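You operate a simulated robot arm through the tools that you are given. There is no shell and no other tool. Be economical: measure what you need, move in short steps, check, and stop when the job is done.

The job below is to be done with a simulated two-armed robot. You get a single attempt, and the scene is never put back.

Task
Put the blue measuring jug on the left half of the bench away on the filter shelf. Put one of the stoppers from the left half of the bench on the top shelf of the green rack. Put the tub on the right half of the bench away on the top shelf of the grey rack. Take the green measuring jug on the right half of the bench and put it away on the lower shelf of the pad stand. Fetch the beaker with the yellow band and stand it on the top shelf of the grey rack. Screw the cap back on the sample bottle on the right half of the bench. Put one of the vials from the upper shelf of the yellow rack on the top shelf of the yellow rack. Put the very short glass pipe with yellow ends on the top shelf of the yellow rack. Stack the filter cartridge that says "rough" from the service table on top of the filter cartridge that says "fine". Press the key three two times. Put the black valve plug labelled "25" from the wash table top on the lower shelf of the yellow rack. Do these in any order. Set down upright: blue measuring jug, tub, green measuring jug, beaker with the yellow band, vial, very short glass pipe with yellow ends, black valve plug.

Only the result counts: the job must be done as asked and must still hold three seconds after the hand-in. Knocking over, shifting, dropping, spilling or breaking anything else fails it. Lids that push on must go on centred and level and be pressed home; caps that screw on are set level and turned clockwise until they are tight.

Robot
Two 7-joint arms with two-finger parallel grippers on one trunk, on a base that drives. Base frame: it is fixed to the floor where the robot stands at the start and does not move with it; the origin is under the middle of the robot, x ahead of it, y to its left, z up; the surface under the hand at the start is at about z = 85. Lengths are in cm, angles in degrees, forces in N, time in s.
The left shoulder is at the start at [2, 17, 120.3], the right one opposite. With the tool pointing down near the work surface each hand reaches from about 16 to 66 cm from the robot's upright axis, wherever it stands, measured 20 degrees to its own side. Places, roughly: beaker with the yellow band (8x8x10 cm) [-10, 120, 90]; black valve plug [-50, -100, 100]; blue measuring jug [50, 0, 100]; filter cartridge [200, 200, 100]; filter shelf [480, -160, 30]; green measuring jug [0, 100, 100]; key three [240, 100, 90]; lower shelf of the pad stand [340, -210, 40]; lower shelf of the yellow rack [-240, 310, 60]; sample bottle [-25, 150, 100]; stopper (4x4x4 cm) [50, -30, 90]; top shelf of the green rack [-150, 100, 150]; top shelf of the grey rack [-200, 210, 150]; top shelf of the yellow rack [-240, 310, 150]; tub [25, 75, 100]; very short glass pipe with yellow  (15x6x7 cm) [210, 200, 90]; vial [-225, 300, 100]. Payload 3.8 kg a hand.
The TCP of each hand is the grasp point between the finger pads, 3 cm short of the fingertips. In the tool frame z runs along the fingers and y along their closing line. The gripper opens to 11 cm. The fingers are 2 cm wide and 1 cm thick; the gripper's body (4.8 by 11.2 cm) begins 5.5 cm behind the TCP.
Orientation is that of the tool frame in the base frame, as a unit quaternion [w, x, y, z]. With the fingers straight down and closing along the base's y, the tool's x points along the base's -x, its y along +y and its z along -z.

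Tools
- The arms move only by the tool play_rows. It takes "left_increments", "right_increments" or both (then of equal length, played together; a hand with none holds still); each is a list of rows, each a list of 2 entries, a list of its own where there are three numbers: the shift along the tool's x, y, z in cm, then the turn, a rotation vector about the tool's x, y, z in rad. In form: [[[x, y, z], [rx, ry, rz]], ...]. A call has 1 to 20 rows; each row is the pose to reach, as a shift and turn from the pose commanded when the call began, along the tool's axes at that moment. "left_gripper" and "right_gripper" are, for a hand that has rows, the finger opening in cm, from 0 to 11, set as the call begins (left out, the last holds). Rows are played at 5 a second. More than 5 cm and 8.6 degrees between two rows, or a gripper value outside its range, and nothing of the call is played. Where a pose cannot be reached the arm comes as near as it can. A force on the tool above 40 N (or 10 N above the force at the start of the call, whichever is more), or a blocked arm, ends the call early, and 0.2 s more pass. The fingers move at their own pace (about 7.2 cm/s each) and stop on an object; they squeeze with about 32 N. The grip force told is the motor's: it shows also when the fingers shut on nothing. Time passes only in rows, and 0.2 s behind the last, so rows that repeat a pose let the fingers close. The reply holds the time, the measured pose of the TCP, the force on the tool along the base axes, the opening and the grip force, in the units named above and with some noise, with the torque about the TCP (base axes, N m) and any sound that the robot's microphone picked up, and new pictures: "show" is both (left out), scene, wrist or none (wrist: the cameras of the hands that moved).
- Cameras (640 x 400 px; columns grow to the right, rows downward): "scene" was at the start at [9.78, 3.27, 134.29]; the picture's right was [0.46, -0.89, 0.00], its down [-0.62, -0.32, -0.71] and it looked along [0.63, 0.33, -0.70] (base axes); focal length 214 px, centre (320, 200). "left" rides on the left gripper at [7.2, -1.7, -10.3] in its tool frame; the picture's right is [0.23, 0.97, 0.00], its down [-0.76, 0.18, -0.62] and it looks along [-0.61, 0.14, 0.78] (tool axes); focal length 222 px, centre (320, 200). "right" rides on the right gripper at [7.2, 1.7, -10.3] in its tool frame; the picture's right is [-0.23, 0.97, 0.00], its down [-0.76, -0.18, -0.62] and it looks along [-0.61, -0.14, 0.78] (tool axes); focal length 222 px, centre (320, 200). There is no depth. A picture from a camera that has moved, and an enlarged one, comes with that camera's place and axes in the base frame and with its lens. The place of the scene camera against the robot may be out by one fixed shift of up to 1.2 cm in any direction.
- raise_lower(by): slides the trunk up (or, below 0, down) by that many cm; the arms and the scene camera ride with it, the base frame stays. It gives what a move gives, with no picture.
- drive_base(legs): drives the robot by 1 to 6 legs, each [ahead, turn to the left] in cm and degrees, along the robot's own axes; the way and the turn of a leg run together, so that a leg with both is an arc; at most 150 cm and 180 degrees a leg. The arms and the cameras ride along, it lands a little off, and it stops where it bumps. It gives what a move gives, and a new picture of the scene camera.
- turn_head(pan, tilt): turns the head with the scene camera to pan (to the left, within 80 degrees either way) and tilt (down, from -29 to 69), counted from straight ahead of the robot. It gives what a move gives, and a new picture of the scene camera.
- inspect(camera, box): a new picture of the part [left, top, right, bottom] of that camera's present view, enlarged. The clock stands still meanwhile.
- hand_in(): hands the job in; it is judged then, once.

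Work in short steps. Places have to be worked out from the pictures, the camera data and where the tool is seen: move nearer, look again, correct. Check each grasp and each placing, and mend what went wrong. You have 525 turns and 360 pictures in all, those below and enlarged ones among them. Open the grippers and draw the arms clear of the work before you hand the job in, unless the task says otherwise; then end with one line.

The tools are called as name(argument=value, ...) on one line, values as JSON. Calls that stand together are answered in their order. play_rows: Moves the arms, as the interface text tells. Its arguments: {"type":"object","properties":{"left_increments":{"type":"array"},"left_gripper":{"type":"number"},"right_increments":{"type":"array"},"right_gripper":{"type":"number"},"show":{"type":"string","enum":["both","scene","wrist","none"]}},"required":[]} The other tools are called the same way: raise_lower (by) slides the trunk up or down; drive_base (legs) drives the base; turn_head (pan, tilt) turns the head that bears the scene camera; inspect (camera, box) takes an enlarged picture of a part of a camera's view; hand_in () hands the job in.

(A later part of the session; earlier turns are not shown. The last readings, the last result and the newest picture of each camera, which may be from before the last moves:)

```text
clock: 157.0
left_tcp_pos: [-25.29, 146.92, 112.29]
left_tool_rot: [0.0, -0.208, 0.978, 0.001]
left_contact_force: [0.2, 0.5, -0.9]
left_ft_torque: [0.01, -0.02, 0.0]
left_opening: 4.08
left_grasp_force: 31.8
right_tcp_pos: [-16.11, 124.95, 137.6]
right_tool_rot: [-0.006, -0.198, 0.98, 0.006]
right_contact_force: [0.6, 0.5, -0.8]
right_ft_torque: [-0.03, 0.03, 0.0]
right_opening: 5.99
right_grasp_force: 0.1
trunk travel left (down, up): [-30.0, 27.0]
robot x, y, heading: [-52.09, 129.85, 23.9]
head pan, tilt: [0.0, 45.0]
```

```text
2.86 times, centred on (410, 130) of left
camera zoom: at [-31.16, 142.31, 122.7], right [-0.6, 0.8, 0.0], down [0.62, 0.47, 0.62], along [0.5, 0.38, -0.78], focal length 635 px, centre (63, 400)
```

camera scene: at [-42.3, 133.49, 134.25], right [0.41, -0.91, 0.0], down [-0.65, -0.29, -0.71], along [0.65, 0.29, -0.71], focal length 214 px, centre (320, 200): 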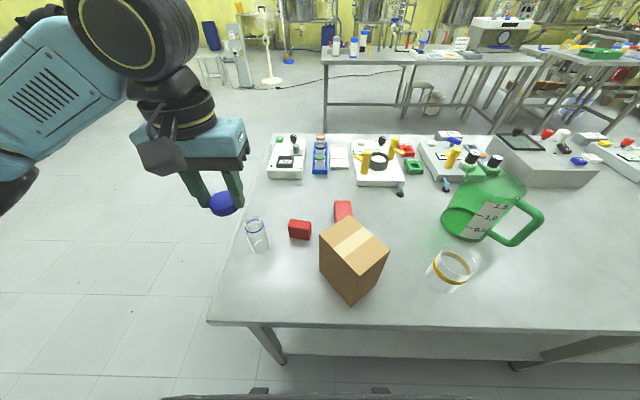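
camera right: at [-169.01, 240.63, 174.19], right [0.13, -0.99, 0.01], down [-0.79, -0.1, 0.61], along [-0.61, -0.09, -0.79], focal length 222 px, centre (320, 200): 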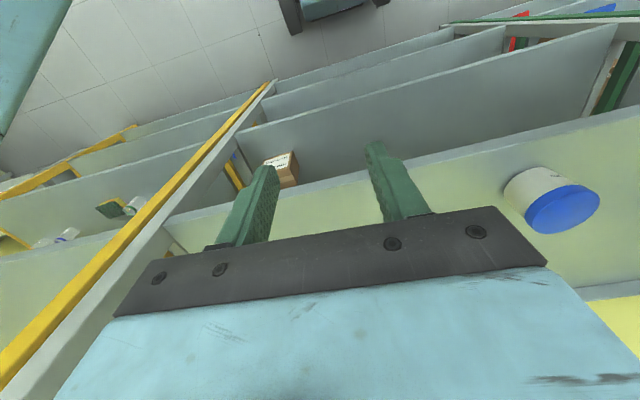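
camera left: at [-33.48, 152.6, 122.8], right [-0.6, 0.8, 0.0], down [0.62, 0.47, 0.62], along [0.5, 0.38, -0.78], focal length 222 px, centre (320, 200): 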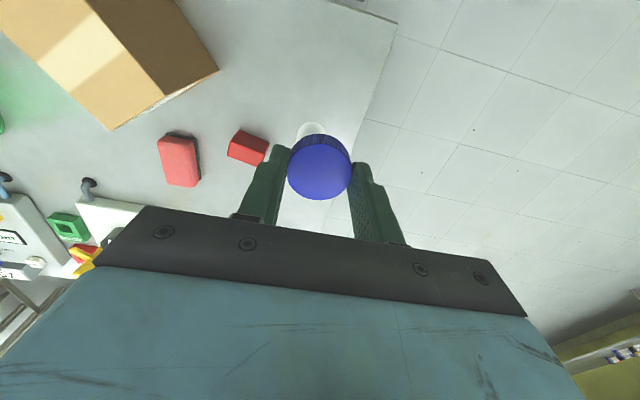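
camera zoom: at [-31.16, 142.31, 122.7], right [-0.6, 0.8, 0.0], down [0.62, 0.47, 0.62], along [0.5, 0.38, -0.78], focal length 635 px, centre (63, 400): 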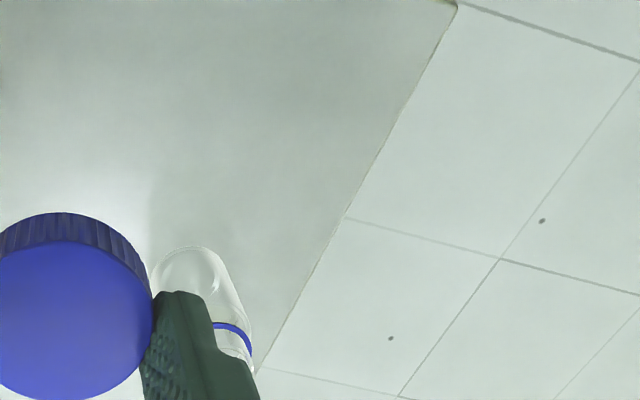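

Partly hidden; I shift a bit more for a clean second view.

play_rows(left_increments=[[[1.5, -3, 0], [0, 0, 0]], [[3, -6, 0], [0, 0, 0]], [[3, -6, 0], [0, 0, 0]]], show="none")

inspect(camera="left", box=[340, 60, 560, 200])

```text
clock: 157.8
left_tcp_pos: [-25.59, 140.19, 112.37]
left_tool_rot: [0.0, -0.207, 0.978, 0.001]
left_contact_force: [1.1, -0.3, 0.2]
left_ft_torque: [0.01, -0.01, 0.01]
left_opening: 4.05
left_grasp_force: 31.8
right_tcp_pos: [-16.12, 125.05, 137.54]
right_tool_rot: [-0.005, -0.199, 0.98, 0.006]
right_contact_force: [-0.4, -0.3, -0.2]
right_ft_torque: [0.0, -0.01, -0.02]
right_opening: 6.0
right_grasp_force: 0.1
trunk travel left (down, up): [-30.0, 27.0]
robot x, y, heading: [-51.99, 130.36, 24.4]
head pan, tilt: [0.0, 45.0]
```

```text
2.86 times, centred on (450, 130) of left
camera zoom: at [-31.41, 135.61, 122.8], right [-0.6, 0.8, 0.0], down [0.62, 0.47, 0.62], along [0.5, 0.38, -0.78], focal length 635 px, centre (-51, 400)
```

zoom: 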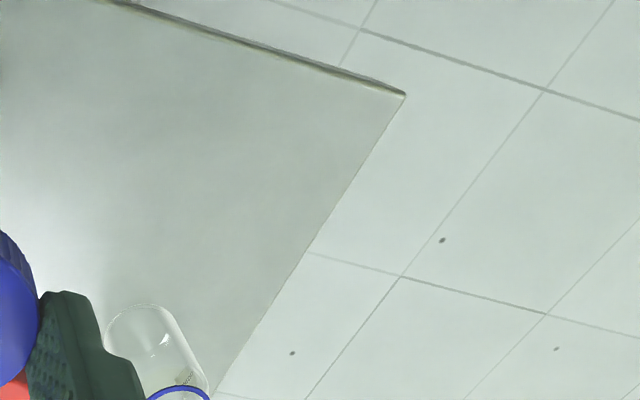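

Averaging views: bottle axis ≈ [-19.6, 161.1]. I bring the cap just above the rim and compare in a zoomed scene view.

play_rows(left_increments=[[[-2.8, 3.3, 0], [0, 0, 0]], [[-5.6, 6.6, 0], [0, 0, 0]], [[-8.4, 9.9, 0], [0, 0, 0]], [[-11.2, 13.2, 0], [0, 0, 0]], [[-14, 16.6, 0], [0, 0, 0]], [[-14, 16.6, 4.5], [0, 0, 0]], [[-14, 16.6, 9], [0, 0, 0]], [[-14, 16.6, 12.5], [0, 0, 0]], [[-14, 16.6, 12.5], [0, 0, 0]]], show="none")

inspect(camera="scene", box=[190, 170, 320, 260])

```text
clock: 159.8
left_tcp_pos: [-19.48, 160.93, 99.82]
left_tool_rot: [0.0, -0.207, 0.978, 0.001]
left_contact_force: [0.0, -0.5, 0.0]
left_ft_torque: [0.01, -0.01, -0.02]
left_opening: 4.03
left_grasp_force: 31.7
right_tcp_pos: [-16.03, 124.87, 137.59]
right_tool_rot: [-0.006, -0.198, 0.98, 0.006]
right_contact_force: [1.1, 0.2, -0.8]
right_ft_torque: [0.0, 0.0, 0.02]
right_opening: 6.01
right_grasp_force: 0.0
trunk travel left (down, up): [-30.0, 27.0]
robot x, y, heading: [-52.02, 129.61, 23.9]
head pan, tilt: [0.0, 45.0]
```

```text
4.44 times, centred on (255, 215) of scene
camera zoom: at [-42.31, 133.48, 134.25], right [0.41, -0.91, 0.0], down [-0.65, -0.29, -0.71], along [0.65, 0.29, -0.71], focal length 953 px, centre (609, 133)
```

zoom: 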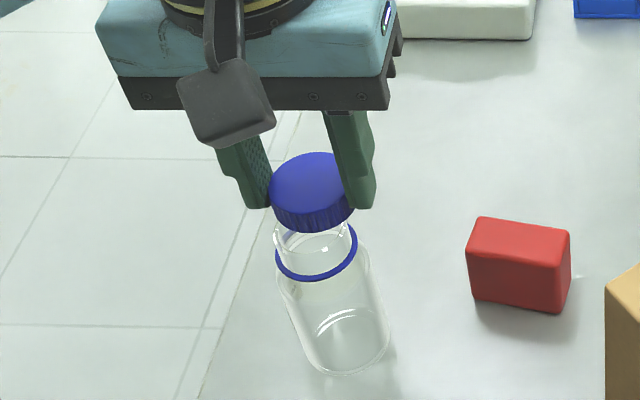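

In the picture the bottle axis lies ~0.7 cm to the left of the cap's. I shift left 0.7 and recheck.

play_rows(left_increments=[[[0, 0.7, 0], [0, 0, 0]], [[0, 0.7, 0], [0, 0, 0]]], show="none")

inspect(camera="scene", box=[215, 190, 295, 250])

```text
clock: 160.4
left_tcp_pos: [-19.75, 161.58, 99.76]
left_tool_rot: [0.0, -0.209, 0.978, 0.001]
left_contact_force: [0.1, -0.6, 0.5]
left_ft_torque: [0.05, -0.02, 0.02]
left_opening: 4.06
left_grasp_force: 32.3
right_tcp_pos: [-16.0, 124.88, 137.48]
right_tool_rot: [-0.006, -0.199, 0.98, 0.006]
right_contact_force: [0.4, 0.3, 0.1]
right_ft_torque: [0.02, 0.0, 0.01]
right_opening: 5.99
right_grasp_force: 0.0
trunk travel left (down, up): [-30.0, 27.0]
robot x, y, heading: [-52.34, 129.88, 23.8]
head pan, tilt: [0.0, 45.0]
```

```text
6.67 times, centred on (255, 220) of scene
camera zoom: at [-42.29, 133.48, 134.25], right [0.41, -0.91, 0.0], down [-0.65, -0.29, -0.71], along [0.65, 0.29, -0.71], focal length 1430 px, centre (753, 67)
```

zoom: 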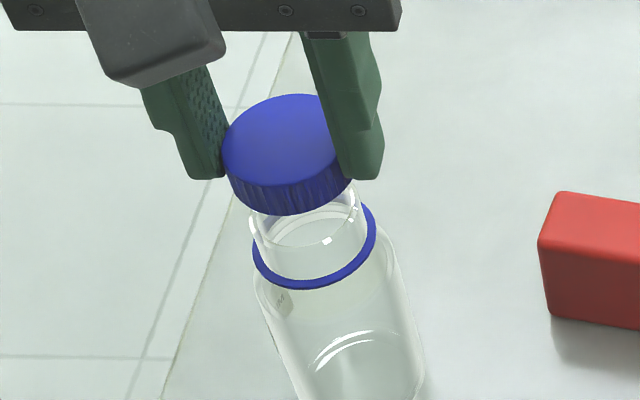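

Alignment is now within ~1 mm laterally, gap ≈2 cm. I lower until contact.

play_rows(left_increments=[[[0, 0, 1], [0, 0, 0]], [[0, 0, 1.6], [0, 0, 0]], [[0, 0, 1.9], [0, 0, 0]], [[0, 0, 1.9], [0, 0, 0]]], show="none")

inspect(camera="scene", box=[215, 190, 295, 250])

```text
clock: 161.2
left_tcp_pos: [-19.5, 161.59, 98.73]
left_tool_rot: [0.007, -0.207, 0.978, -0.002]
left_contact_force: [-2.6, 0.7, 13.7]
left_ft_torque: [0.05, 0.19, 0.01]
left_opening: 4.09
left_grasp_force: 32.2
right_tcp_pos: [-16.2, 124.85, 137.62]
right_tool_rot: [-0.006, -0.198, 0.98, 0.006]
right_contact_force: [-1.0, -0.3, -0.4]
right_ft_torque: [-0.04, 0.02, -0.05]
right_opening: 6.0
right_grasp_force: 0.1
trunk travel left (down, up): [-30.0, 27.0]
robot x, y, heading: [-52.07, 129.69, 24.1]
head pan, tilt: [0.0, 45.0]
stopped in row 4 (left hand): the force on the tool passed its limit at 45 N (the readings are from after the stop); the commanded pose is now the measured one
```

```text
6.67 times, centred on (255, 220) of scene
camera zoom: at [-42.35, 133.5, 134.23], right [0.41, -0.91, 0.0], down [-0.65, -0.29, -0.71], along [0.65, 0.29, -0.71], focal length 1430 px, centre (753, 67)
```

zoom: 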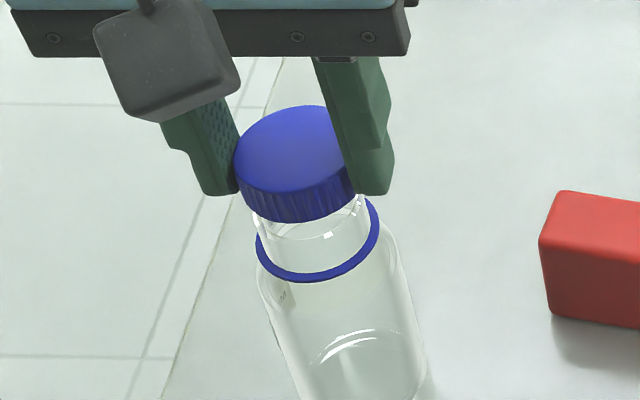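

It touched at z≈98.7 with the contact on the near side, so the cap sits slightly too far forward. I lift a bit, move back 0.35 and retry gently.

play_rows(left_increments=[[[0, 0, -0.8], [0, 0, 0]], [[0.35, 0, -0.8], [0, 0, 0]], [[0.35, 0, -0.3], [0, 0, 0]], [[0.35, 0, 0.1], [0, 0, 0]], [[0.35, 0, 0.3], [0, 0, 0]]], show="none")

```text
clock: 162.4
left_tcp_pos: [-19.83, 161.43, 98.62]
left_tool_rot: [0.01, -0.209, 0.978, -0.002]
left_contact_force: [-0.1, 1.8, 34.7]
left_ft_torque: [-0.25, 0.18, -0.04]
left_opening: 4.05
left_grasp_force: 31.7
right_tcp_pos: [-16.32, 124.83, 137.66]
right_tool_rot: [-0.004, -0.198, 0.98, 0.007]
right_contact_force: [0.7, -0.2, -0.1]
right_ft_torque: [-0.01, 0.01, -0.03]
right_opening: 6.0
right_grasp_force: 0.1
trunk travel left (down, up): [-30.0, 27.0]
robot x, y, heading: [-51.78, 129.86, 24.1]
head pan, tilt: [0.0, 45.0]
```

Contact again with ~35 N. I try turning clockwise (about tool +z) with lighter pressure to see whether the thread bites.

play_rows(left_increments=[[[0, 0, -0.1], [0, 0, 0]], [[0, 0, -0.1], [0, 0, 0.14]], [[0, 0, -0.1], [0, 0, 0.28]], [[0, 0, -0.1], [0, 0, 0.42]], [[0, 0, -0.1], [0, 0, 0.56]], [[0, 0, -0.1], [0, 0, 0.7]], [[0, 0, -0.1], [0, 0, 0.84]], [[0, 0, -0.1], [0, 0, 0.98]]], show="none")

inspect(camera="scene", box=[215, 190, 295, 250])

```text
clock: 164.2
left_tcp_pos: [-19.88, 161.33, 98.6]
left_tool_rot: [0.008, 0.277, 0.961, 0.003]
left_contact_force: [-1.4, -6.2, 40.8]
left_ft_torque: [-0.8, 0.67, 0.27]
left_opening: 4.06
left_grasp_force: 31.9
right_tcp_pos: [-16.31, 124.6, 137.6]
right_tool_rot: [-0.005, -0.198, 0.98, 0.007]
right_contact_force: [-0.7, 0.4, 1.2]
right_ft_torque: [0.03, 0.02, -0.05]
right_opening: 6.01
right_grasp_force: 0.0
trunk travel left (down, up): [-30.0, 27.0]
robot x, y, heading: [-51.95, 129.73, 24.2]
head pan, tilt: [0.0, 45.0]
```

```text
6.67 times, centred on (255, 220) of scene
camera zoom: at [-42.51, 133.22, 134.28], right [0.41, -0.91, 0.0], down [-0.64, -0.29, -0.71], along [0.65, 0.29, -0.71], focal length 1430 px, centre (753, 67)
```

zoom: 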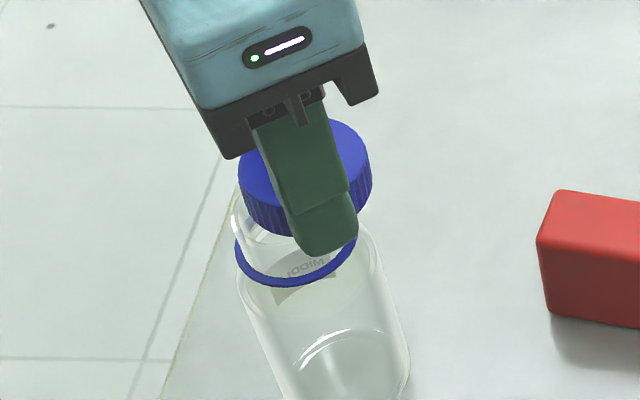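

The bottle turned and got nudged, so the cap isn't on. I lift off and re-measure.

play_rows(left_increments=[[[0, 0, -1], [0, 0, 0]], [[0, 0, -2.5], [0, 0, 0]], [[0, 0, -2.5], [0, 0, 0]]], show="none")

inspect(camera="scene", box=[195, 170, 315, 260])

```text
clock: 165.0
left_tcp_pos: [-19.94, 161.59, 100.66]
left_tool_rot: [0.004, 0.276, 0.961, 0.002]
left_contact_force: [0.1, -0.9, 0.6]
left_ft_torque: [0.04, -0.01, 0.0]
left_opening: 4.05
left_grasp_force: 31.9
right_tcp_pos: [-16.15, 125.1, 137.53]
right_tool_rot: [-0.007, -0.198, 0.98, 0.005]
right_contact_force: [1.5, -0.1, -0.1]
right_ft_torque: [0.0, -0.02, -0.02]
right_opening: 6.0
right_grasp_force: 0.1
trunk travel left (down, up): [-30.0, 27.0]
robot x, y, heading: [-52.09, 129.87, 24.0]
head pan, tilt: [0.0, 45.0]
```

```text
4.44 times, centred on (255, 215) of scene
camera zoom: at [-42.29, 133.53, 134.24], right [0.41, -0.91, 0.0], down [-0.65, -0.29, -0.71], along [0.65, 0.29, -0.71], focal length 953 px, centre (609, 133)
```

zoom: 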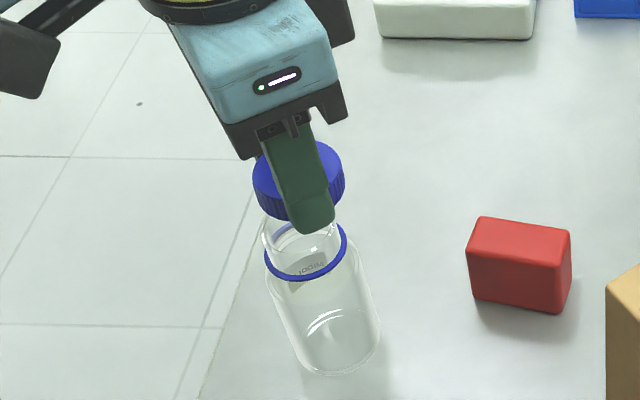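

The bottle needs holding anyway. Plan: the right hand grips the bottle body (yawed ~40° left, pitched 45°), which also fixes its position. First raise the left hand and yaw the right.

play_rows(left_increments=[[[0, 0, -4], [0, 0, 0]], [[0, 0, -8], [0, 0, 0]], [[0, 0, -12], [0, 0, 0]], [[0, 0, -14], [0, 0, 0]], [[0, 0, -14], [0, 0, 0]], [[0, 0, -14], [0, 0, 0]]], right_increments=[[[-2, 0, 2], [0, 0, -0.14]], [[-4, 0, 5], [0, 0, -0.28]], [[-5, 0, 8], [0, 0, -0.42]], [[-5, 0, 11], [0, 0, -0.56]], [[-5, 0, 14], [0, 0, -0.7]], [[-5, 0, 14], [0, 0, -0.7]]], right_gripper=8.5, show="none")

play_rows(right_increments=[[[0, 0, 0], [0, -0.14, 0]], [[0, 0, 0], [0, -0.28, 0]], [[0, 0, 0], [0, -0.42, 0]], [[0, 0, 0], [0, -0.56, 0]], [[0, 0, 0], [0, -0.7, 0]], [[0, 0, 0], [0, -0.785, 0]], [[0, 0, 0], [0, -0.785, 0]]], show="wrist")

```text
clock: 166.4
left_tcp_pos: [-20.08, 161.44, 114.79]
left_tool_rot: [0.006, 0.276, 0.961, 0.001]
left_contact_force: [-0.8, 0.0, 0.1]
left_ft_torque: [0.01, 0.03, -0.03]
left_opening: 4.05
left_grasp_force: 32.1
right_tcp_pos: [-11.71, 126.93, 123.45]
right_tool_rot: [-0.003, -0.523, 0.852, 0.008]
right_contact_force: [-1.1, 0.4, 0.1]
right_ft_torque: [-0.03, -0.05, -0.03]
right_opening: 8.52
right_grasp_force: 0.0
trunk travel left (down, up): [-30.0, 27.0]
robot x, y, heading: [-52.15, 129.79, 24.2]
head pan, tilt: [0.0, 45.0]
```

```text
clock: 168.0
left_tcp_pos: [-20.05, 161.53, 114.84]
left_tool_rot: [0.004, 0.276, 0.961, 0.001]
left_contact_force: [0.1, 0.4, 0.5]
left_ft_torque: [0.02, -0.03, 0.02]
left_opening: 4.07
left_grasp_force: 32.2
right_tcp_pos: [-11.8, 127.02, 123.5]
right_tool_rot: [0.323, -0.48, 0.789, 0.207]
right_contact_force: [-0.8, 0.4, 0.1]
right_ft_torque: [0.03, 0.02, 0.02]
right_opening: 8.49
right_grasp_force: 0.1
trunk travel left (down, up): [-30.0, 27.0]
robot x, y, heading: [-52.08, 129.7, 23.9]
head pan, tilt: [0.0, 45.0]
camera right: at [-18.74, 116.61, 125.79], right [-0.79, 0.58, 0.18], down [0.22, 0.0, 0.98], along [0.57, 0.81, -0.12], focal length 222 px, centre (320, 200)
```

right: 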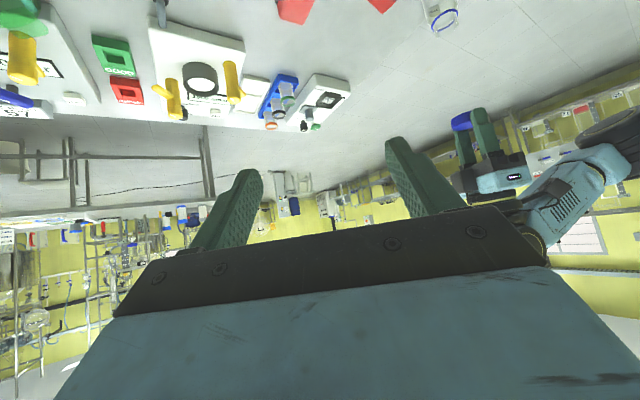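

play_rows(right_increments=[[[0, 3.4, 2.7], [0, 0, 0]], [[0, 6.8, 5.4], [0, 0, 0]], [[0, 10.2, 8.1], [0, 0, 0]], [[0, 13.6, 10.9], [0, 0, 0]], [[0, 17, 13.7], [0, 0, 0]], [[0, 20.3, 16.5], [0, 0, 0]], [[0, 23.3, 19.2], [0, 0, 0]], [[0, 23.3, 19.2], [0, 0, 0]]], show="both")

```text
clock: 169.8
left_tcp_pos: [-19.99, 161.46, 114.8]
left_tool_rot: [0.006, 0.276, 0.961, 0.001]
left_contact_force: [0.4, 0.0, -0.6]
left_ft_torque: [-0.01, -0.02, 0.01]
left_opening: 4.04
left_grasp_force: 31.7
right_tcp_pos: [-26.43, 149.67, 110.34]
right_tool_rot: [0.323, -0.479, 0.79, 0.207]
right_contact_force: [-1.3, -0.7, 0.1]
right_ft_torque: [-0.01, 0.01, -0.01]
right_opening: 8.51
right_grasp_force: 0.2
trunk travel left (down, up): [-30.0, 27.0]
robot x, y, heading: [-52.13, 129.79, 24.2]
head pan, tilt: [0.0, 45.0]
camera scene: at [-42.28, 133.44, 134.25], right [0.41, -0.91, 0.0], down [-0.65, -0.29, -0.71], along [0.65, 0.29, -0.71], focal length 214 px, centre (320, 200)
camera right: at [-33.49, 139.43, 112.63], right [-0.79, 0.58, 0.18], down [0.22, 0.0, 0.98], along [0.57, 0.81, -0.12], focal length 222 px, centre (320, 200)
```

scene: 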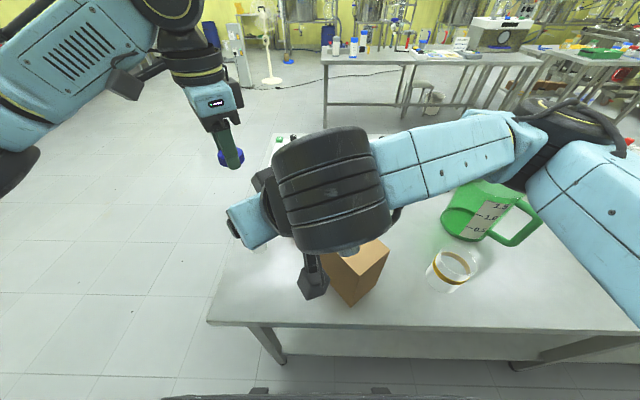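
right: 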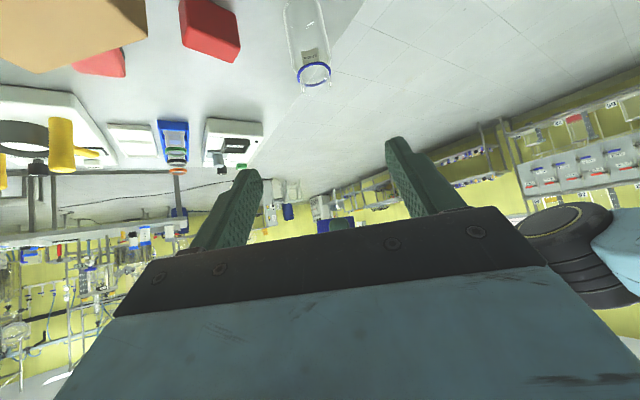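

The wrist would pass close over the brown box at this yaw, so I turn the right hand's yaw back by ~23° and shift left, then look.

play_rows(right_increments=[[[0, 0, 0], [0.094, 0, 0.094]], [[0, 0, 0], [0.188, 0, 0.188]], [[0, 0, 0], [0.283, 0, 0.283]], [[0, 0, 0], [0.283, 0, 0.283]]], show="none")

play_rows(right_increments=[[[1.5, 2.8, 0], [0, 0, 0]], [[3.5, 5.5, 2], [0, 0, 0]], [[6, 5.5, 5], [0, 0, 0]], [[6, 5.5, 8], [0, 0, 0]], [[6, 5.5, 8], [0, 0, 0]]], show="both")

```text
clock: 170.8
left_tcp_pos: [-20.07, 161.44, 114.82]
left_tool_rot: [0.005, 0.276, 0.961, 0.002]
left_contact_force: [0.2, 0.4, -0.2]
left_ft_torque: [0.01, 0.0, -0.04]
left_opening: 4.05
left_grasp_force: 31.9
right_tcp_pos: [-26.37, 149.69, 110.49]
right_tool_rot: [0.355, -0.313, 0.87, 0.137]
right_contact_force: [-0.1, -0.5, 0.4]
right_ft_torque: [0.03, -0.01, 0.01]
right_opening: 8.49
right_grasp_force: 0.0
trunk travel left (down, up): [-30.0, 27.0]
robot x, y, heading: [-52.08, 129.59, 24.1]
head pan, tilt: [0.0, 45.0]
```

```text
clock: 172.0
left_tcp_pos: [-20.11, 161.49, 114.9]
left_tool_rot: [0.005, 0.276, 0.961, 0.001]
left_contact_force: [-0.1, -0.1, -0.8]
left_ft_torque: [0.01, 0.01, -0.01]
left_opening: 4.05
left_grasp_force: 32.3
right_tcp_pos: [-29.12, 155.08, 100.44]
right_tool_rot: [0.355, -0.314, 0.87, 0.137]
right_contact_force: [0.2, -0.3, -0.1]
right_ft_torque: [-0.02, 0.0, -0.02]
right_opening: 8.49
right_grasp_force: 0.1
trunk travel left (down, up): [-30.0, 27.0]
robot x, y, heading: [-51.9, 129.88, 23.9]
head pan, tilt: [0.0, 45.0]
camera scene: at [-42.32, 133.47, 134.25], right [0.41, -0.91, 0.0], down [-0.65, -0.29, -0.71], along [0.65, 0.29, -0.71], focal length 214 px, centre (320, 200)
camera right: at [-39.6, 148.19, 102.79], right [-0.5, 0.85, 0.18], down [0.2, -0.08, 0.98], along [0.84, 0.53, -0.13], focal length 222 px, centre (320, 200)
```

scene: 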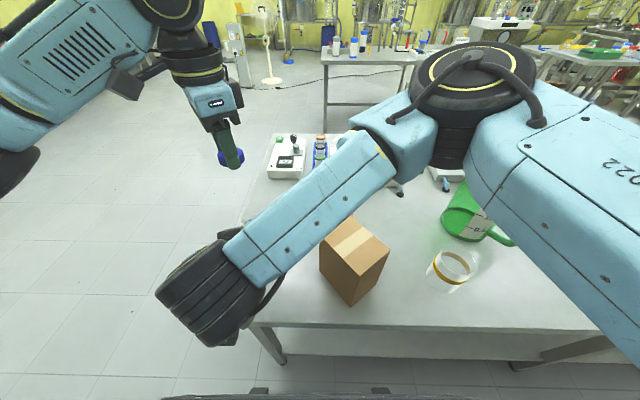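
right: 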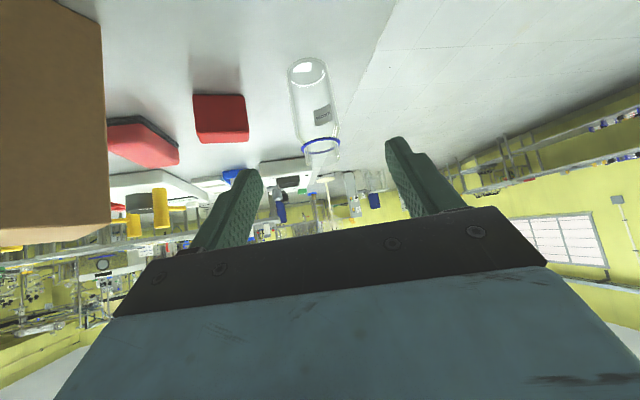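

Bottle ≈ [-20.7, 161.5] and nearly centred. I advance half way along the tool axis and check forearm clearance to the box.

play_rows(right_increments=[[[0, -0.4, 3.5], [0, 0, 0]], [[0, -0.4, 7], [0, 0, 0]], [[0, -0.4, 10], [0, 0, 0]], [[0, -0.4, 10], [0, 0, 0]]], show="both")

```text
clock: 173.0
left_tcp_pos: [-20.18, 161.5, 114.73]
left_tool_rot: [0.005, 0.277, 0.961, 0.001]
left_contact_force: [-0.4, -0.3, -0.4]
left_ft_torque: [0.0, -0.01, 0.01]
left_opening: 4.08
left_grasp_force: 32.5
right_tcp_pos: [-23.61, 159.22, 93.39]
right_tool_rot: [0.354, -0.314, 0.87, 0.137]
right_contact_force: [-0.2, -0.1, -0.1]
right_ft_torque: [-0.04, -0.01, 0.01]
right_opening: 8.49
right_grasp_force: 0.1
trunk travel left (down, up): [-30.0, 27.0]
robot x, y, heading: [-52.13, 129.86, 24.0]
head pan, tilt: [0.0, 45.0]
camera scene: at [-42.32, 133.48, 134.25], right [0.41, -0.91, 0.0], down [-0.65, -0.29, -0.71], along [0.65, 0.29, -0.71], focal length 214 px, centre (320, 200)
camera right: at [-34.03, 152.49, 95.76], right [-0.5, 0.85, 0.18], down [0.2, -0.08, 0.98], along [0.84, 0.53, -0.13], focal length 222 px, centre (320, 200)
```

scene: 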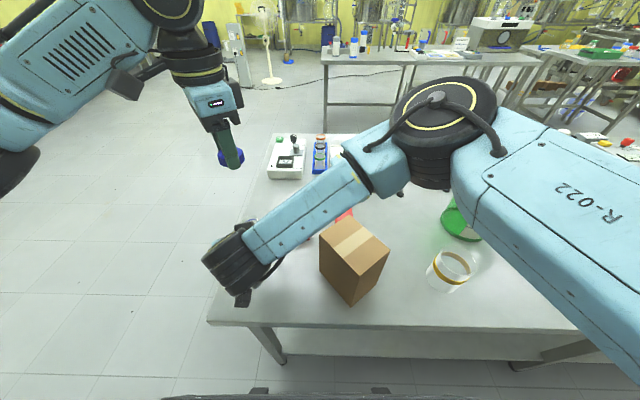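
right: 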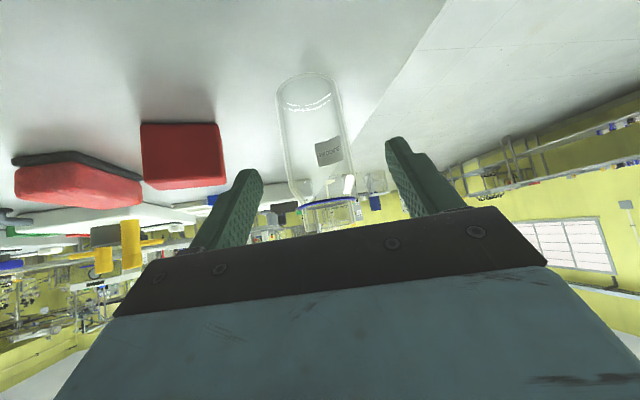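

Clear. I advance the remaining 5.4 cm and close on the bottle.

play_rows(right_increments=[[[-0.3, 0, 2.7], [0, 0, 0]], [[-0.5, 0, 5.4], [0, 0, 0]], [[-0.5, 0, 5.4], [0, 0, 0]]], show="none")

play_rows(right_increments=[[[0, 0, 0], [0, 0, 0]], [[0, 0, 0], [0, 0, 0]], [[0, 0, 0], [0, 0, 0]], [[0, 0, 0], [0, 0, 0]]], right_gripper=0, show="wrist")

```text
clock: 173.8
left_tcp_pos: [-20.14, 161.46, 114.87]
left_tool_rot: [0.006, 0.277, 0.961, 0.002]
left_contact_force: [-0.9, 0.1, 0.0]
left_ft_torque: [0.03, 0.0, 0.0]
left_opening: 4.06
left_grasp_force: 31.8
right_tcp_pos: [-20.5, 161.94, 90.01]
right_tool_rot: [0.357, -0.313, 0.87, 0.137]
right_contact_force: [-2.7, -2.5, 11.9]
right_ft_torque: [-0.01, 0.03, 0.06]
right_opening: 8.48
right_grasp_force: 0.0
trunk travel left (down, up): [-30.0, 27.0]
robot x, y, heading: [-52.17, 129.45, 24.0]
head pan, tilt: [0.0, 45.0]
```

```text
clock: 174.8
left_tcp_pos: [-20.06, 161.5, 114.82]
left_tool_rot: [0.004, 0.277, 0.961, 0.002]
left_contact_force: [0.1, -0.5, 0.1]
left_ft_torque: [0.02, 0.0, 0.01]
left_opening: 4.03
left_grasp_force: 32.2
right_tcp_pos: [-20.31, 162.02, 89.95]
right_tool_rot: [0.354, -0.314, 0.87, 0.138]
right_contact_force: [0.9, 0.1, 0.4]
right_ft_torque: [0.0, 0.0, -0.02]
right_opening: 4.82
right_grasp_force: 32.3
trunk travel left (down, up): [-30.0, 27.0]
robot x, y, heading: [-52.25, 129.82, 24.0]
head pan, tilt: [0.0, 45.0]
camera right: at [-30.89, 155.21, 92.24], right [-0.5, 0.85, 0.18], down [0.2, -0.08, 0.98], along [0.84, 0.52, -0.13], focal length 222 px, centre (320, 200)
```

right: 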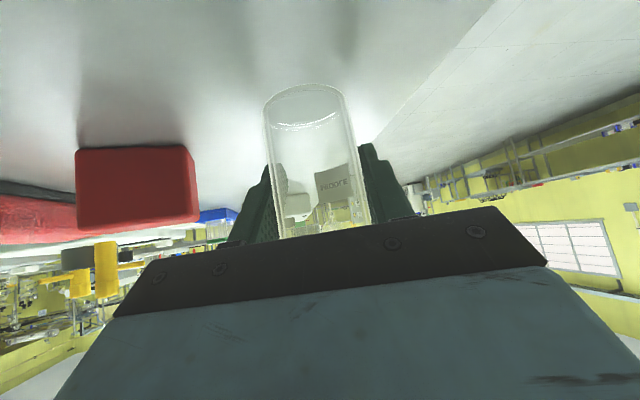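

The right hand holds the bottle centred at about [-20.2, 162.0]. Now I turn the left hand back to its neutral yaw.

play_rows(left_increments=[[[0, 0, 0], [0, 0, -0.14]], [[0, 0, 0], [0, 0, -0.28]], [[0, 0, 0], [0, 0, -0.42]], [[0, 0, 0], [0, 0, -0.56]], [[0, 0, 0], [0, 0, -0.7]], [[0, 0, 0], [0, 0, -0.84]], [[0, 0, 0], [0, 0, -0.98]], [[0, 0, 0], [0, 0, -0.98]]], show="wrist")

```text
clock: 176.6
left_tcp_pos: [-20.08, 161.4, 114.81]
left_tool_rot: [0.005, -0.208, 0.978, 0.0]
left_contact_force: [-1.0, 0.6, -0.1]
left_ft_torque: [-0.02, 0.01, 0.01]
left_opening: 4.04
left_grasp_force: 31.9
right_tcp_pos: [-20.42, 161.91, 89.95]
right_tool_rot: [0.356, -0.314, 0.87, 0.138]
right_contact_force: [0.1, 0.2, -0.9]
right_ft_torque: [0.02, 0.0, 0.01]
right_opening: 4.83
right_grasp_force: 31.9
trunk travel left (down, up): [-30.0, 27.0]
robot x, y, heading: [-52.15, 129.72, 23.9]
head pan, tilt: [0.0, 45.0]
camera left: at [-26.02, 156.92, 125.07], right [-0.61, 0.8, -0.01], down [0.62, 0.47, 0.63], along [0.5, 0.38, -0.78], focal length 222 px, centre (320, 200)
```

left: 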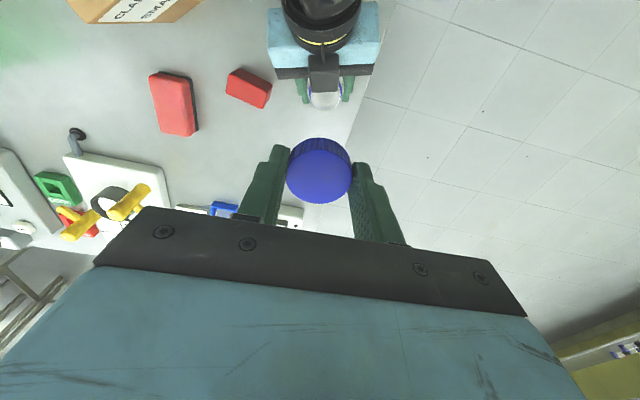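

Now I align over the held bottle and lower to just above contact, then check from the scene camera.

play_rows(left_increments=[[[-0.2, 0.6, 4], [0, 0, 0]], [[-0.2, 0.6, 8], [0, 0, 0]], [[-0.2, 0.6, 12], [0, 0, 0]], [[-0.2, 0.6, 15], [0, 0, 0]], [[-0.2, 0.6, 15], [0, 0, 0]]], show="none")

inspect(camera="scene", box=[200, 180, 300, 250])

inspect(camera="right", box=[160, 80, 480, 280])

```text
clock: 177.8
left_tcp_pos: [-19.83, 162.29, 99.74]
left_tool_rot: [0.006, -0.209, 0.978, 0.0]
left_contact_force: [7.8, 6.4, 2.2]
left_ft_torque: [0.09, -0.17, 0.03]
left_opening: 4.03
left_grasp_force: 32.1
right_tcp_pos: [-20.51, 161.87, 89.84]
right_tool_rot: [0.354, -0.314, 0.87, 0.137]
right_contact_force: [-7.8, -5.2, -3.3]
right_ft_torque: [0.41, -0.6, -0.05]
right_opening: 4.81
right_grasp_force: 31.6
trunk travel left (down, up): [-30.0, 27.0]
robot x, y, heading: [-51.99, 129.47, 24.2]
head pan, tilt: [0.0, 45.0]
```

```text
5.71 times, centred on (250, 215) of scene
camera zoom: at [-42.29, 133.51, 134.24], right [0.41, -0.91, 0.0], down [-0.65, -0.29, -0.71], along [0.65, 0.29, -0.71], focal length 1226 px, centre (720, 114)
```

zoom: 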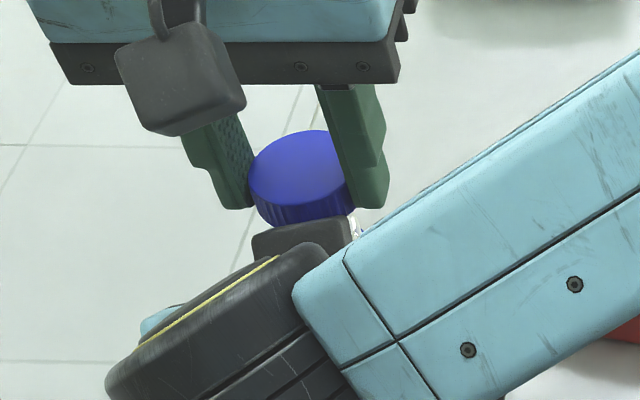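

```text
2.00 times, centred on (320, 180) of right
camera zoom: at [-31.0, 155.18, 92.21], right [-0.5, 0.85, 0.18], down [0.21, -0.08, 0.98], along [0.84, 0.53, -0.13], focal length 444 px, centre (320, 240)
```

zoom: 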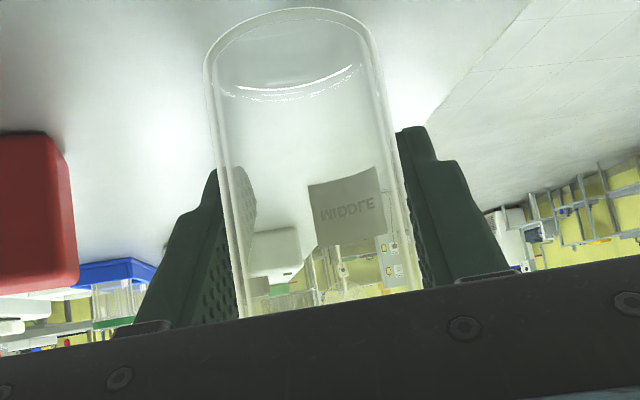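

The left fingers/cap touch the right palm's corner. I raise the left hand, then regrip the bottle a bit lower and with the hand set back 1.6 cm.

play_rows(left_increments=[[[0, 0, -4], [0, 0, 0]], [[0, 0, -8], [0, 0, 0]], [[0, 0, -8], [0, 0, 0]]], show="none")

play_rows(right_increments=[[[0, 0, 0], [0, 0, 0]], [[0, 0, 0], [0, 0, 0]], [[1, 0, -0.2], [0, 0, 0]], [[1.9, 0, -0.35], [0, 0, 0]], [[1.9, 0, -0.35], [0, 0, 0]]], right_gripper=7, show="none")

play_rows(right_increments=[[[0, 0, 0], [0, 0, 0]], [[0, 0, 0], [0, 0, 0]], [[0, 0, 0], [0, 0, 0]], [[0, 0, 0], [0, 0, 0]]], right_gripper=0, show="wrist")

```text
clock: 178.6
left_tcp_pos: [-20.01, 162.16, 107.83]
left_tool_rot: [0.005, -0.208, 0.978, -0.001]
left_contact_force: [1.0, 0.0, -0.7]
left_ft_torque: [-0.03, 0.03, -0.02]
left_opening: 4.05
left_grasp_force: 31.8
right_tcp_pos: [-20.37, 161.97, 89.95]
right_tool_rot: [0.354, -0.314, 0.87, 0.138]
right_contact_force: [-0.4, 0.0, -0.9]
right_ft_torque: [-0.01, 0.02, -0.01]
right_opening: 4.84
right_grasp_force: 32.5
trunk travel left (down, up): [-30.0, 27.0]
robot x, y, heading: [-52.18, 129.52, 24.2]
head pan, tilt: [0.0, 45.0]
```

```text
clock: 179.8
left_tcp_pos: [-19.96, 162.17, 107.72]
left_tool_rot: [0.005, -0.208, 0.978, 0.0]
left_contact_force: [-0.3, -0.5, -0.4]
left_ft_torque: [0.0, 0.01, 0.03]
left_opening: 4.07
left_grasp_force: 31.9
right_tcp_pos: [-21.6, 161.02, 88.8]
right_tool_rot: [0.355, -0.313, 0.87, 0.137]
right_contact_force: [0.4, 0.4, 0.3]
right_ft_torque: [0.02, 0.01, -0.01]
right_opening: 7.01
right_grasp_force: 0.1
trunk travel left (down, up): [-30.0, 27.0]
robot x, y, heading: [-52.51, 129.4, 23.8]
head pan, tilt: [0.0, 45.0]
```

```text
clock: 180.8
left_tcp_pos: [-19.9, 162.19, 107.72]
left_tool_rot: [0.005, -0.208, 0.978, -0.001]
left_contact_force: [-0.5, -0.6, 0.5]
left_ft_torque: [0.02, -0.02, 0.0]
left_opening: 4.06
left_grasp_force: 31.7
right_tcp_pos: [-21.58, 161.01, 88.98]
right_tool_rot: [0.355, -0.313, 0.87, 0.136]
right_contact_force: [-0.2, -1.5, -0.3]
right_ft_torque: [-0.02, -0.01, -0.05]
right_opening: 4.81
right_grasp_force: 31.9
trunk travel left (down, up): [-30.0, 27.0]
robot x, y, heading: [-52.29, 129.69, 24.0]
head pan, tilt: [0.0, 45.0]
camera right: at [-32.11, 154.21, 91.24], right [-0.5, 0.85, 0.18], down [0.2, -0.08, 0.98], along [0.84, 0.52, -0.13], focal length 222 px, centre (320, 200)
```

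right: 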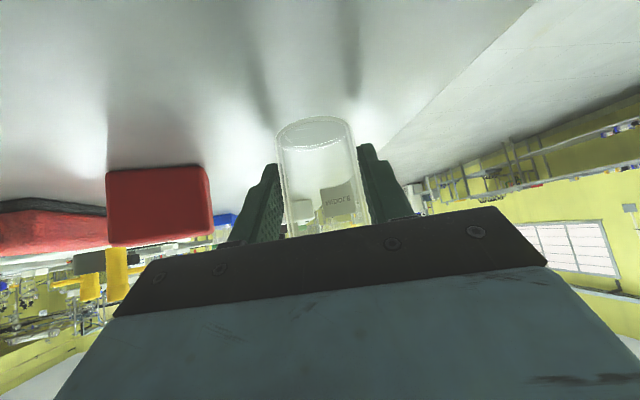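

Regripped. Bottle axis ≈ [-20.45, 161.95]. I move the cap back ~0.55 cm and lower to z≈99.3.

play_rows(left_increments=[[[0.55, 0, 3], [0, 0, 0]], [[0.55, 0, 6], [0, 0, 0]], [[0.55, 0, 8.3], [0, 0, 0]], [[0.55, 0, 8.3], [0, 0, 0]]], show="none")

inspect(camera="scene", box=[200, 180, 300, 250])

```text
clock: 181.8
left_tcp_pos: [-20.41, 161.91, 99.5]
left_tool_rot: [0.005, -0.208, 0.978, -0.001]
left_contact_force: [-0.4, 0.5, 0.3]
left_ft_torque: [-0.01, 0.02, 0.03]
left_opening: 4.05
left_grasp_force: 31.6
right_tcp_pos: [-21.58, 160.98, 88.92]
right_tool_rot: [0.355, -0.313, 0.87, 0.137]
right_contact_force: [-0.4, 0.1, -0.4]
right_ft_torque: [-0.01, 0.03, 0.02]
right_opening: 4.79
right_grasp_force: 32.2
trunk travel left (down, up): [-30.0, 27.0]
robot x, y, heading: [-51.84, 129.74, 24.0]
head pan, tilt: [0.0, 45.0]
```

```text
5.71 times, centred on (250, 215) of scene
camera zoom: at [-42.31, 133.49, 134.25], right [0.41, -0.91, 0.0], down [-0.65, -0.29, -0.71], along [0.65, 0.29, -0.71], focal length 1226 px, centre (720, 114)
```

zoom: 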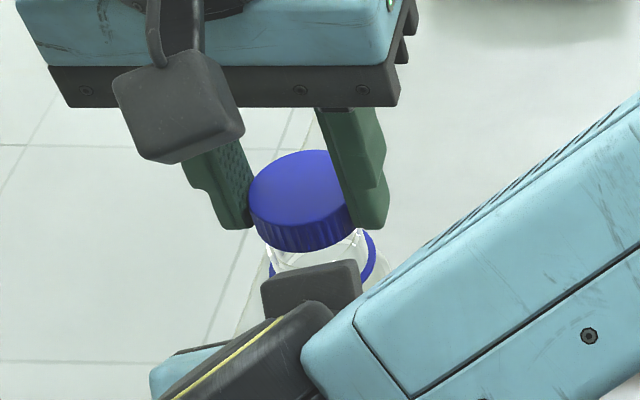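

Clear now and laterally aligned within ~1–2 mm. I lower in small steps, reading forces.

play_rows(left_increments=[[[0, -0.1, 0.3], [0, 0, 0]], [[0, -0.1, 0.6], [0, 0, 0]], [[0, -0.1, 0.6], [0, 0, 0]]], show="none")

play_rows(left_increments=[[[0, 0, 0.2], [0, 0, 0]], [[0, 0, 0.4], [0, 0, 0]], [[0, 0, 0.4], [0, 0, 0]]], show="none")

```text
clock: 182.6
left_tcp_pos: [-20.34, 161.78, 98.76]
left_tool_rot: [0.005, -0.208, 0.978, -0.001]
left_contact_force: [-0.9, -0.4, 0.5]
left_ft_torque: [-0.02, -0.02, 0.02]
left_opening: 4.04
left_grasp_force: 31.9
right_tcp_pos: [-21.6, 161.07, 88.9]
right_tool_rot: [0.355, -0.314, 0.87, 0.137]
right_contact_force: [-0.5, 0.1, 0.1]
right_ft_torque: [-0.02, -0.03, 0.01]
right_opening: 4.79
right_grasp_force: 31.9
trunk travel left (down, up): [-30.0, 27.0]
robot x, y, heading: [-52.32, 129.79, 23.8]
head pan, tilt: [0.0, 45.0]
```

```text
clock: 183.4
left_tcp_pos: [-20.33, 161.68, 98.67]
left_tool_rot: [0.007, -0.208, 0.978, -0.001]
left_contact_force: [-3.6, -2.4, 20.7]
left_ft_torque: [0.1, 0.36, 0.05]
left_opening: 4.04
left_grasp_force: 32.5
right_tcp_pos: [-21.61, 160.95, 88.82]
right_tool_rot: [0.355, -0.313, 0.87, 0.137]
right_contact_force: [4.9, 6.9, -7.6]
right_ft_torque: [-0.36, -0.03, 0.03]
right_opening: 4.79
right_grasp_force: 31.8
trunk travel left (down, up): [-30.0, 27.0]
robot x, y, heading: [-51.98, 129.98, 23.8]
head pan, tilt: [0.0, 45.0]
```

Contact is on the left/near side, so the cap must go slightly left and back. I adjust and lower again.

play_rows(left_increments=[[[0, 0, -0.7], [0, 0, 0]], [[0.12, 0.25, -0.7], [0, 0, 0]], [[0.12, 0.25, -0.3], [0, 0, 0]], [[0.12, 0.25, 0], [0, 0, 0]], [[0.12, 0.25, 0], [0, 0, 0]]], show="none")

```text
clock: 184.6
left_tcp_pos: [-20.61, 161.99, 98.52]
left_tool_rot: [0.006, -0.209, 0.978, -0.002]
left_contact_force: [-4.1, -1.3, 20.2]
left_ft_torque: [-0.35, 0.07, -0.12]
left_opening: 4.06
left_grasp_force: 32.1
right_tcp_pos: [-21.61, 161.05, 88.94]
right_tool_rot: [0.354, -0.313, 0.87, 0.137]
right_contact_force: [4.4, 3.6, -6.7]
right_ft_torque: [0.08, 0.29, 0.17]
right_opening: 4.81
right_grasp_force: 31.4
trunk travel left (down, up): [-30.0, 27.0]
robot x, y, heading: [-52.09, 129.92, 24.0]
head pan, tilt: [0.0, 45.0]
```

Now it's on the right side: the true centre is in between. I shift back right 0.12 and retry.

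play_rows(left_increments=[[[0, 0, -0.6], [0, 0, 0]], [[0.1, -0.12, -0.6], [0, 0, 0]], [[0.1, -0.12, -0.2], [0, 0, 0]], [[0.1, -0.12, 0.05], [0, 0, 0]], [[0.1, -0.12, 0.05], [0, 0, 0]]], show="none")

```text
clock: 185.8
left_tcp_pos: [-20.63, 161.79, 98.57]
left_tool_rot: [0.007, -0.208, 0.978, 0.0]
left_contact_force: [-2.4, -1.2, 22.0]
left_ft_torque: [-0.01, 0.26, -0.01]
left_opening: 4.05
left_grasp_force: 31.6
right_tcp_pos: [-21.55, 160.99, 88.9]
right_tool_rot: [0.355, -0.314, 0.87, 0.138]
right_contact_force: [3.9, 7.3, -6.8]
right_ft_torque: [-0.25, -0.13, 0.13]
right_opening: 4.8
right_grasp_force: 31.9
trunk travel left (down, up): [-30.0, 27.0]
robot x, y, heading: [-52.13, 129.38, 24.1]
head pan, tilt: [0.0, 45.0]
```

play_rows(left_increments=[[[0, 0, -0.5], [0, 0, 0]], [[0.2, 0.05, -0.5], [0, 0, 0]], [[0.2, 0.05, -0.1], [0, 0, 0]], [[0.2, 0.05, 0.05], [0, 0, 0]], [[0.2, 0.05, 0.05], [0, 0, 0]]], show="none")

```text
clock: 187.0
left_tcp_pos: [-20.84, 161.85, 98.51]
left_tool_rot: [0.008, -0.208, 0.978, 0.0]
left_contact_force: [-5.4, -1.6, 22.5]
left_ft_torque: [-0.38, 0.04, -0.05]
left_opening: 4.07
left_grasp_force: 31.9
right_tcp_pos: [-21.67, 160.93, 88.98]
right_tool_rot: [0.355, -0.315, 0.87, 0.137]
right_contact_force: [4.1, 5.7, -8.3]
right_ft_torque: [0.16, 0.36, 0.07]
right_opening: 4.8
right_grasp_force: 32.0
trunk travel left (down, up): [-30.0, 27.0]
robot x, y, heading: [-52.02, 129.54, 24.2]
head pan, tilt: [0.0, 45.0]
```

Centred within about a millimetre now. I shift 0.05 right, keep mild pressure, and turn clockwise with the bottle held.

play_rows(left_increments=[[[0, -0.06, -0.1], [0, 0, 0]], [[0, -0.06, -0.1], [0, 0, 0.13]], [[0, -0.06, -0.1], [0, 0, 0.26]], [[0, -0.06, -0.1], [0, 0, 0.39]], [[0, -0.06, -0.05], [0, 0, 0.52]], [[0, -0.06, -0.05], [0, 0, 0.65]]], show="none")

```text
clock: 188.5
left_tcp_pos: [-20.56, 161.8, 98.25]
left_tool_rot: [0.012, 0.11, 0.994, -0.001]
left_contact_force: [4.5, -3.3, 0.8]
left_ft_torque: [0.0, -0.06, 0.71]
left_opening: 4.08
left_grasp_force: 32.0
right_tcp_pos: [-22.35, 161.2, 88.84]
right_tool_rot: [0.35, -0.319, 0.869, 0.142]
right_contact_force: [-4.1, 2.0, 0.5]
right_ft_torque: [-0.21, -0.42, -0.72]
right_opening: 4.97
right_grasp_force: 31.7
trunk travel left (down, up): [-30.0, 27.0]
robot x, y, heading: [-52.13, 130.09, 24.0]
head pan, tilt: [0.0, 45.0]
stopped in row 6 (left hand): the force on the tool passed its limit at 42 N (the readings are from after the stop); the commanded pose is now the measured one
```

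A twisting resistance of 0.7 Nm appeared and the cap went down a little: the thread has engaged. I look closely.

inspect(camera="scene", box=[200, 180, 300, 250])

inspect(camera="right", box=[160, 80, 480, 280])

```text
5.71 times, centred on (250, 215) of scene
camera zoom: at [-42.31, 133.5, 134.24], right [0.41, -0.91, 0.0], down [-0.65, -0.29, -0.71], along [0.65, 0.29, -0.71], focal length 1226 px, centre (720, 114)
```

zoom: 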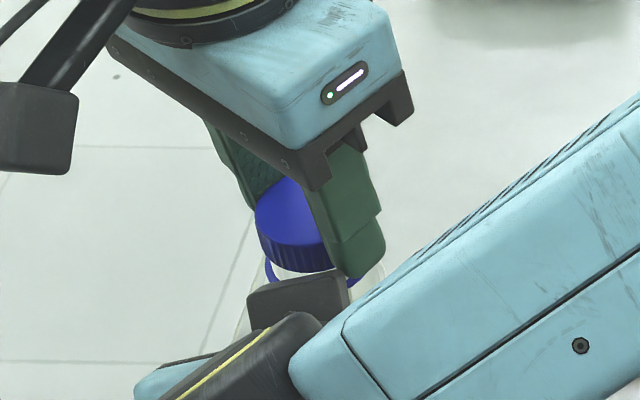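

```text
2.00 times, centred on (320, 180) of right
camera zoom: at [-32.72, 154.24, 91.31], right [-0.51, 0.84, 0.18], down [0.21, -0.08, 0.97], along [0.83, 0.54, -0.14], focal length 444 px, centre (320, 240)
```

zoom: 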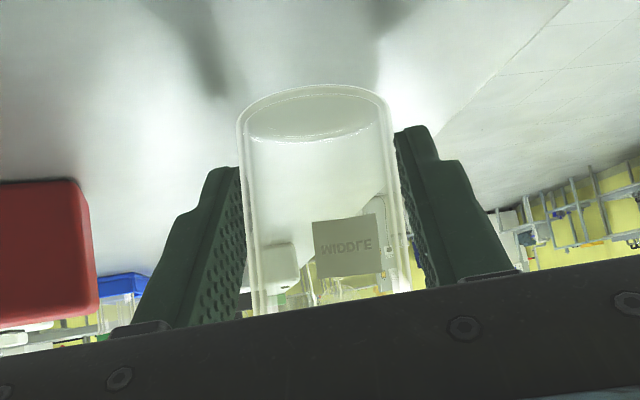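

The bottle turned slightly in the grip while the cap was pulled down, so the screw travels downward faster than I followed. I turn a little more while descending and watch the axial force.

play_rows(left_increments=[[[0, 0, 0.05], [0, 0, 0.1]], [[0, 0, 0.1], [0, 0, 0.2]], [[0, 0, 0.1], [0, 0, 0.2]]], show="none")

```text
clock: 189.3
left_tcp_pos: [-20.4, 161.6, 98.42]
left_tool_rot: [0.016, 0.209, 0.978, -0.001]
left_contact_force: [25.0, -14.8, 4.3]
left_ft_torque: [-0.33, -0.46, 1.24]
left_opening: 4.09
left_grasp_force: 31.5
right_tcp_pos: [-22.63, 161.35, 88.79]
right_tool_rot: [0.348, -0.323, 0.869, 0.143]
right_contact_force: [-25.1, 16.3, -3.1]
right_ft_torque: [-1.17, -1.9, -0.77]
right_opening: 5.15
right_grasp_force: 32.5
trunk travel left (down, up): [-30.0, 27.0]
robot x, y, heading: [-52.28, 129.96, 24.1]
head pan, tilt: [0.0, 45.0]
```

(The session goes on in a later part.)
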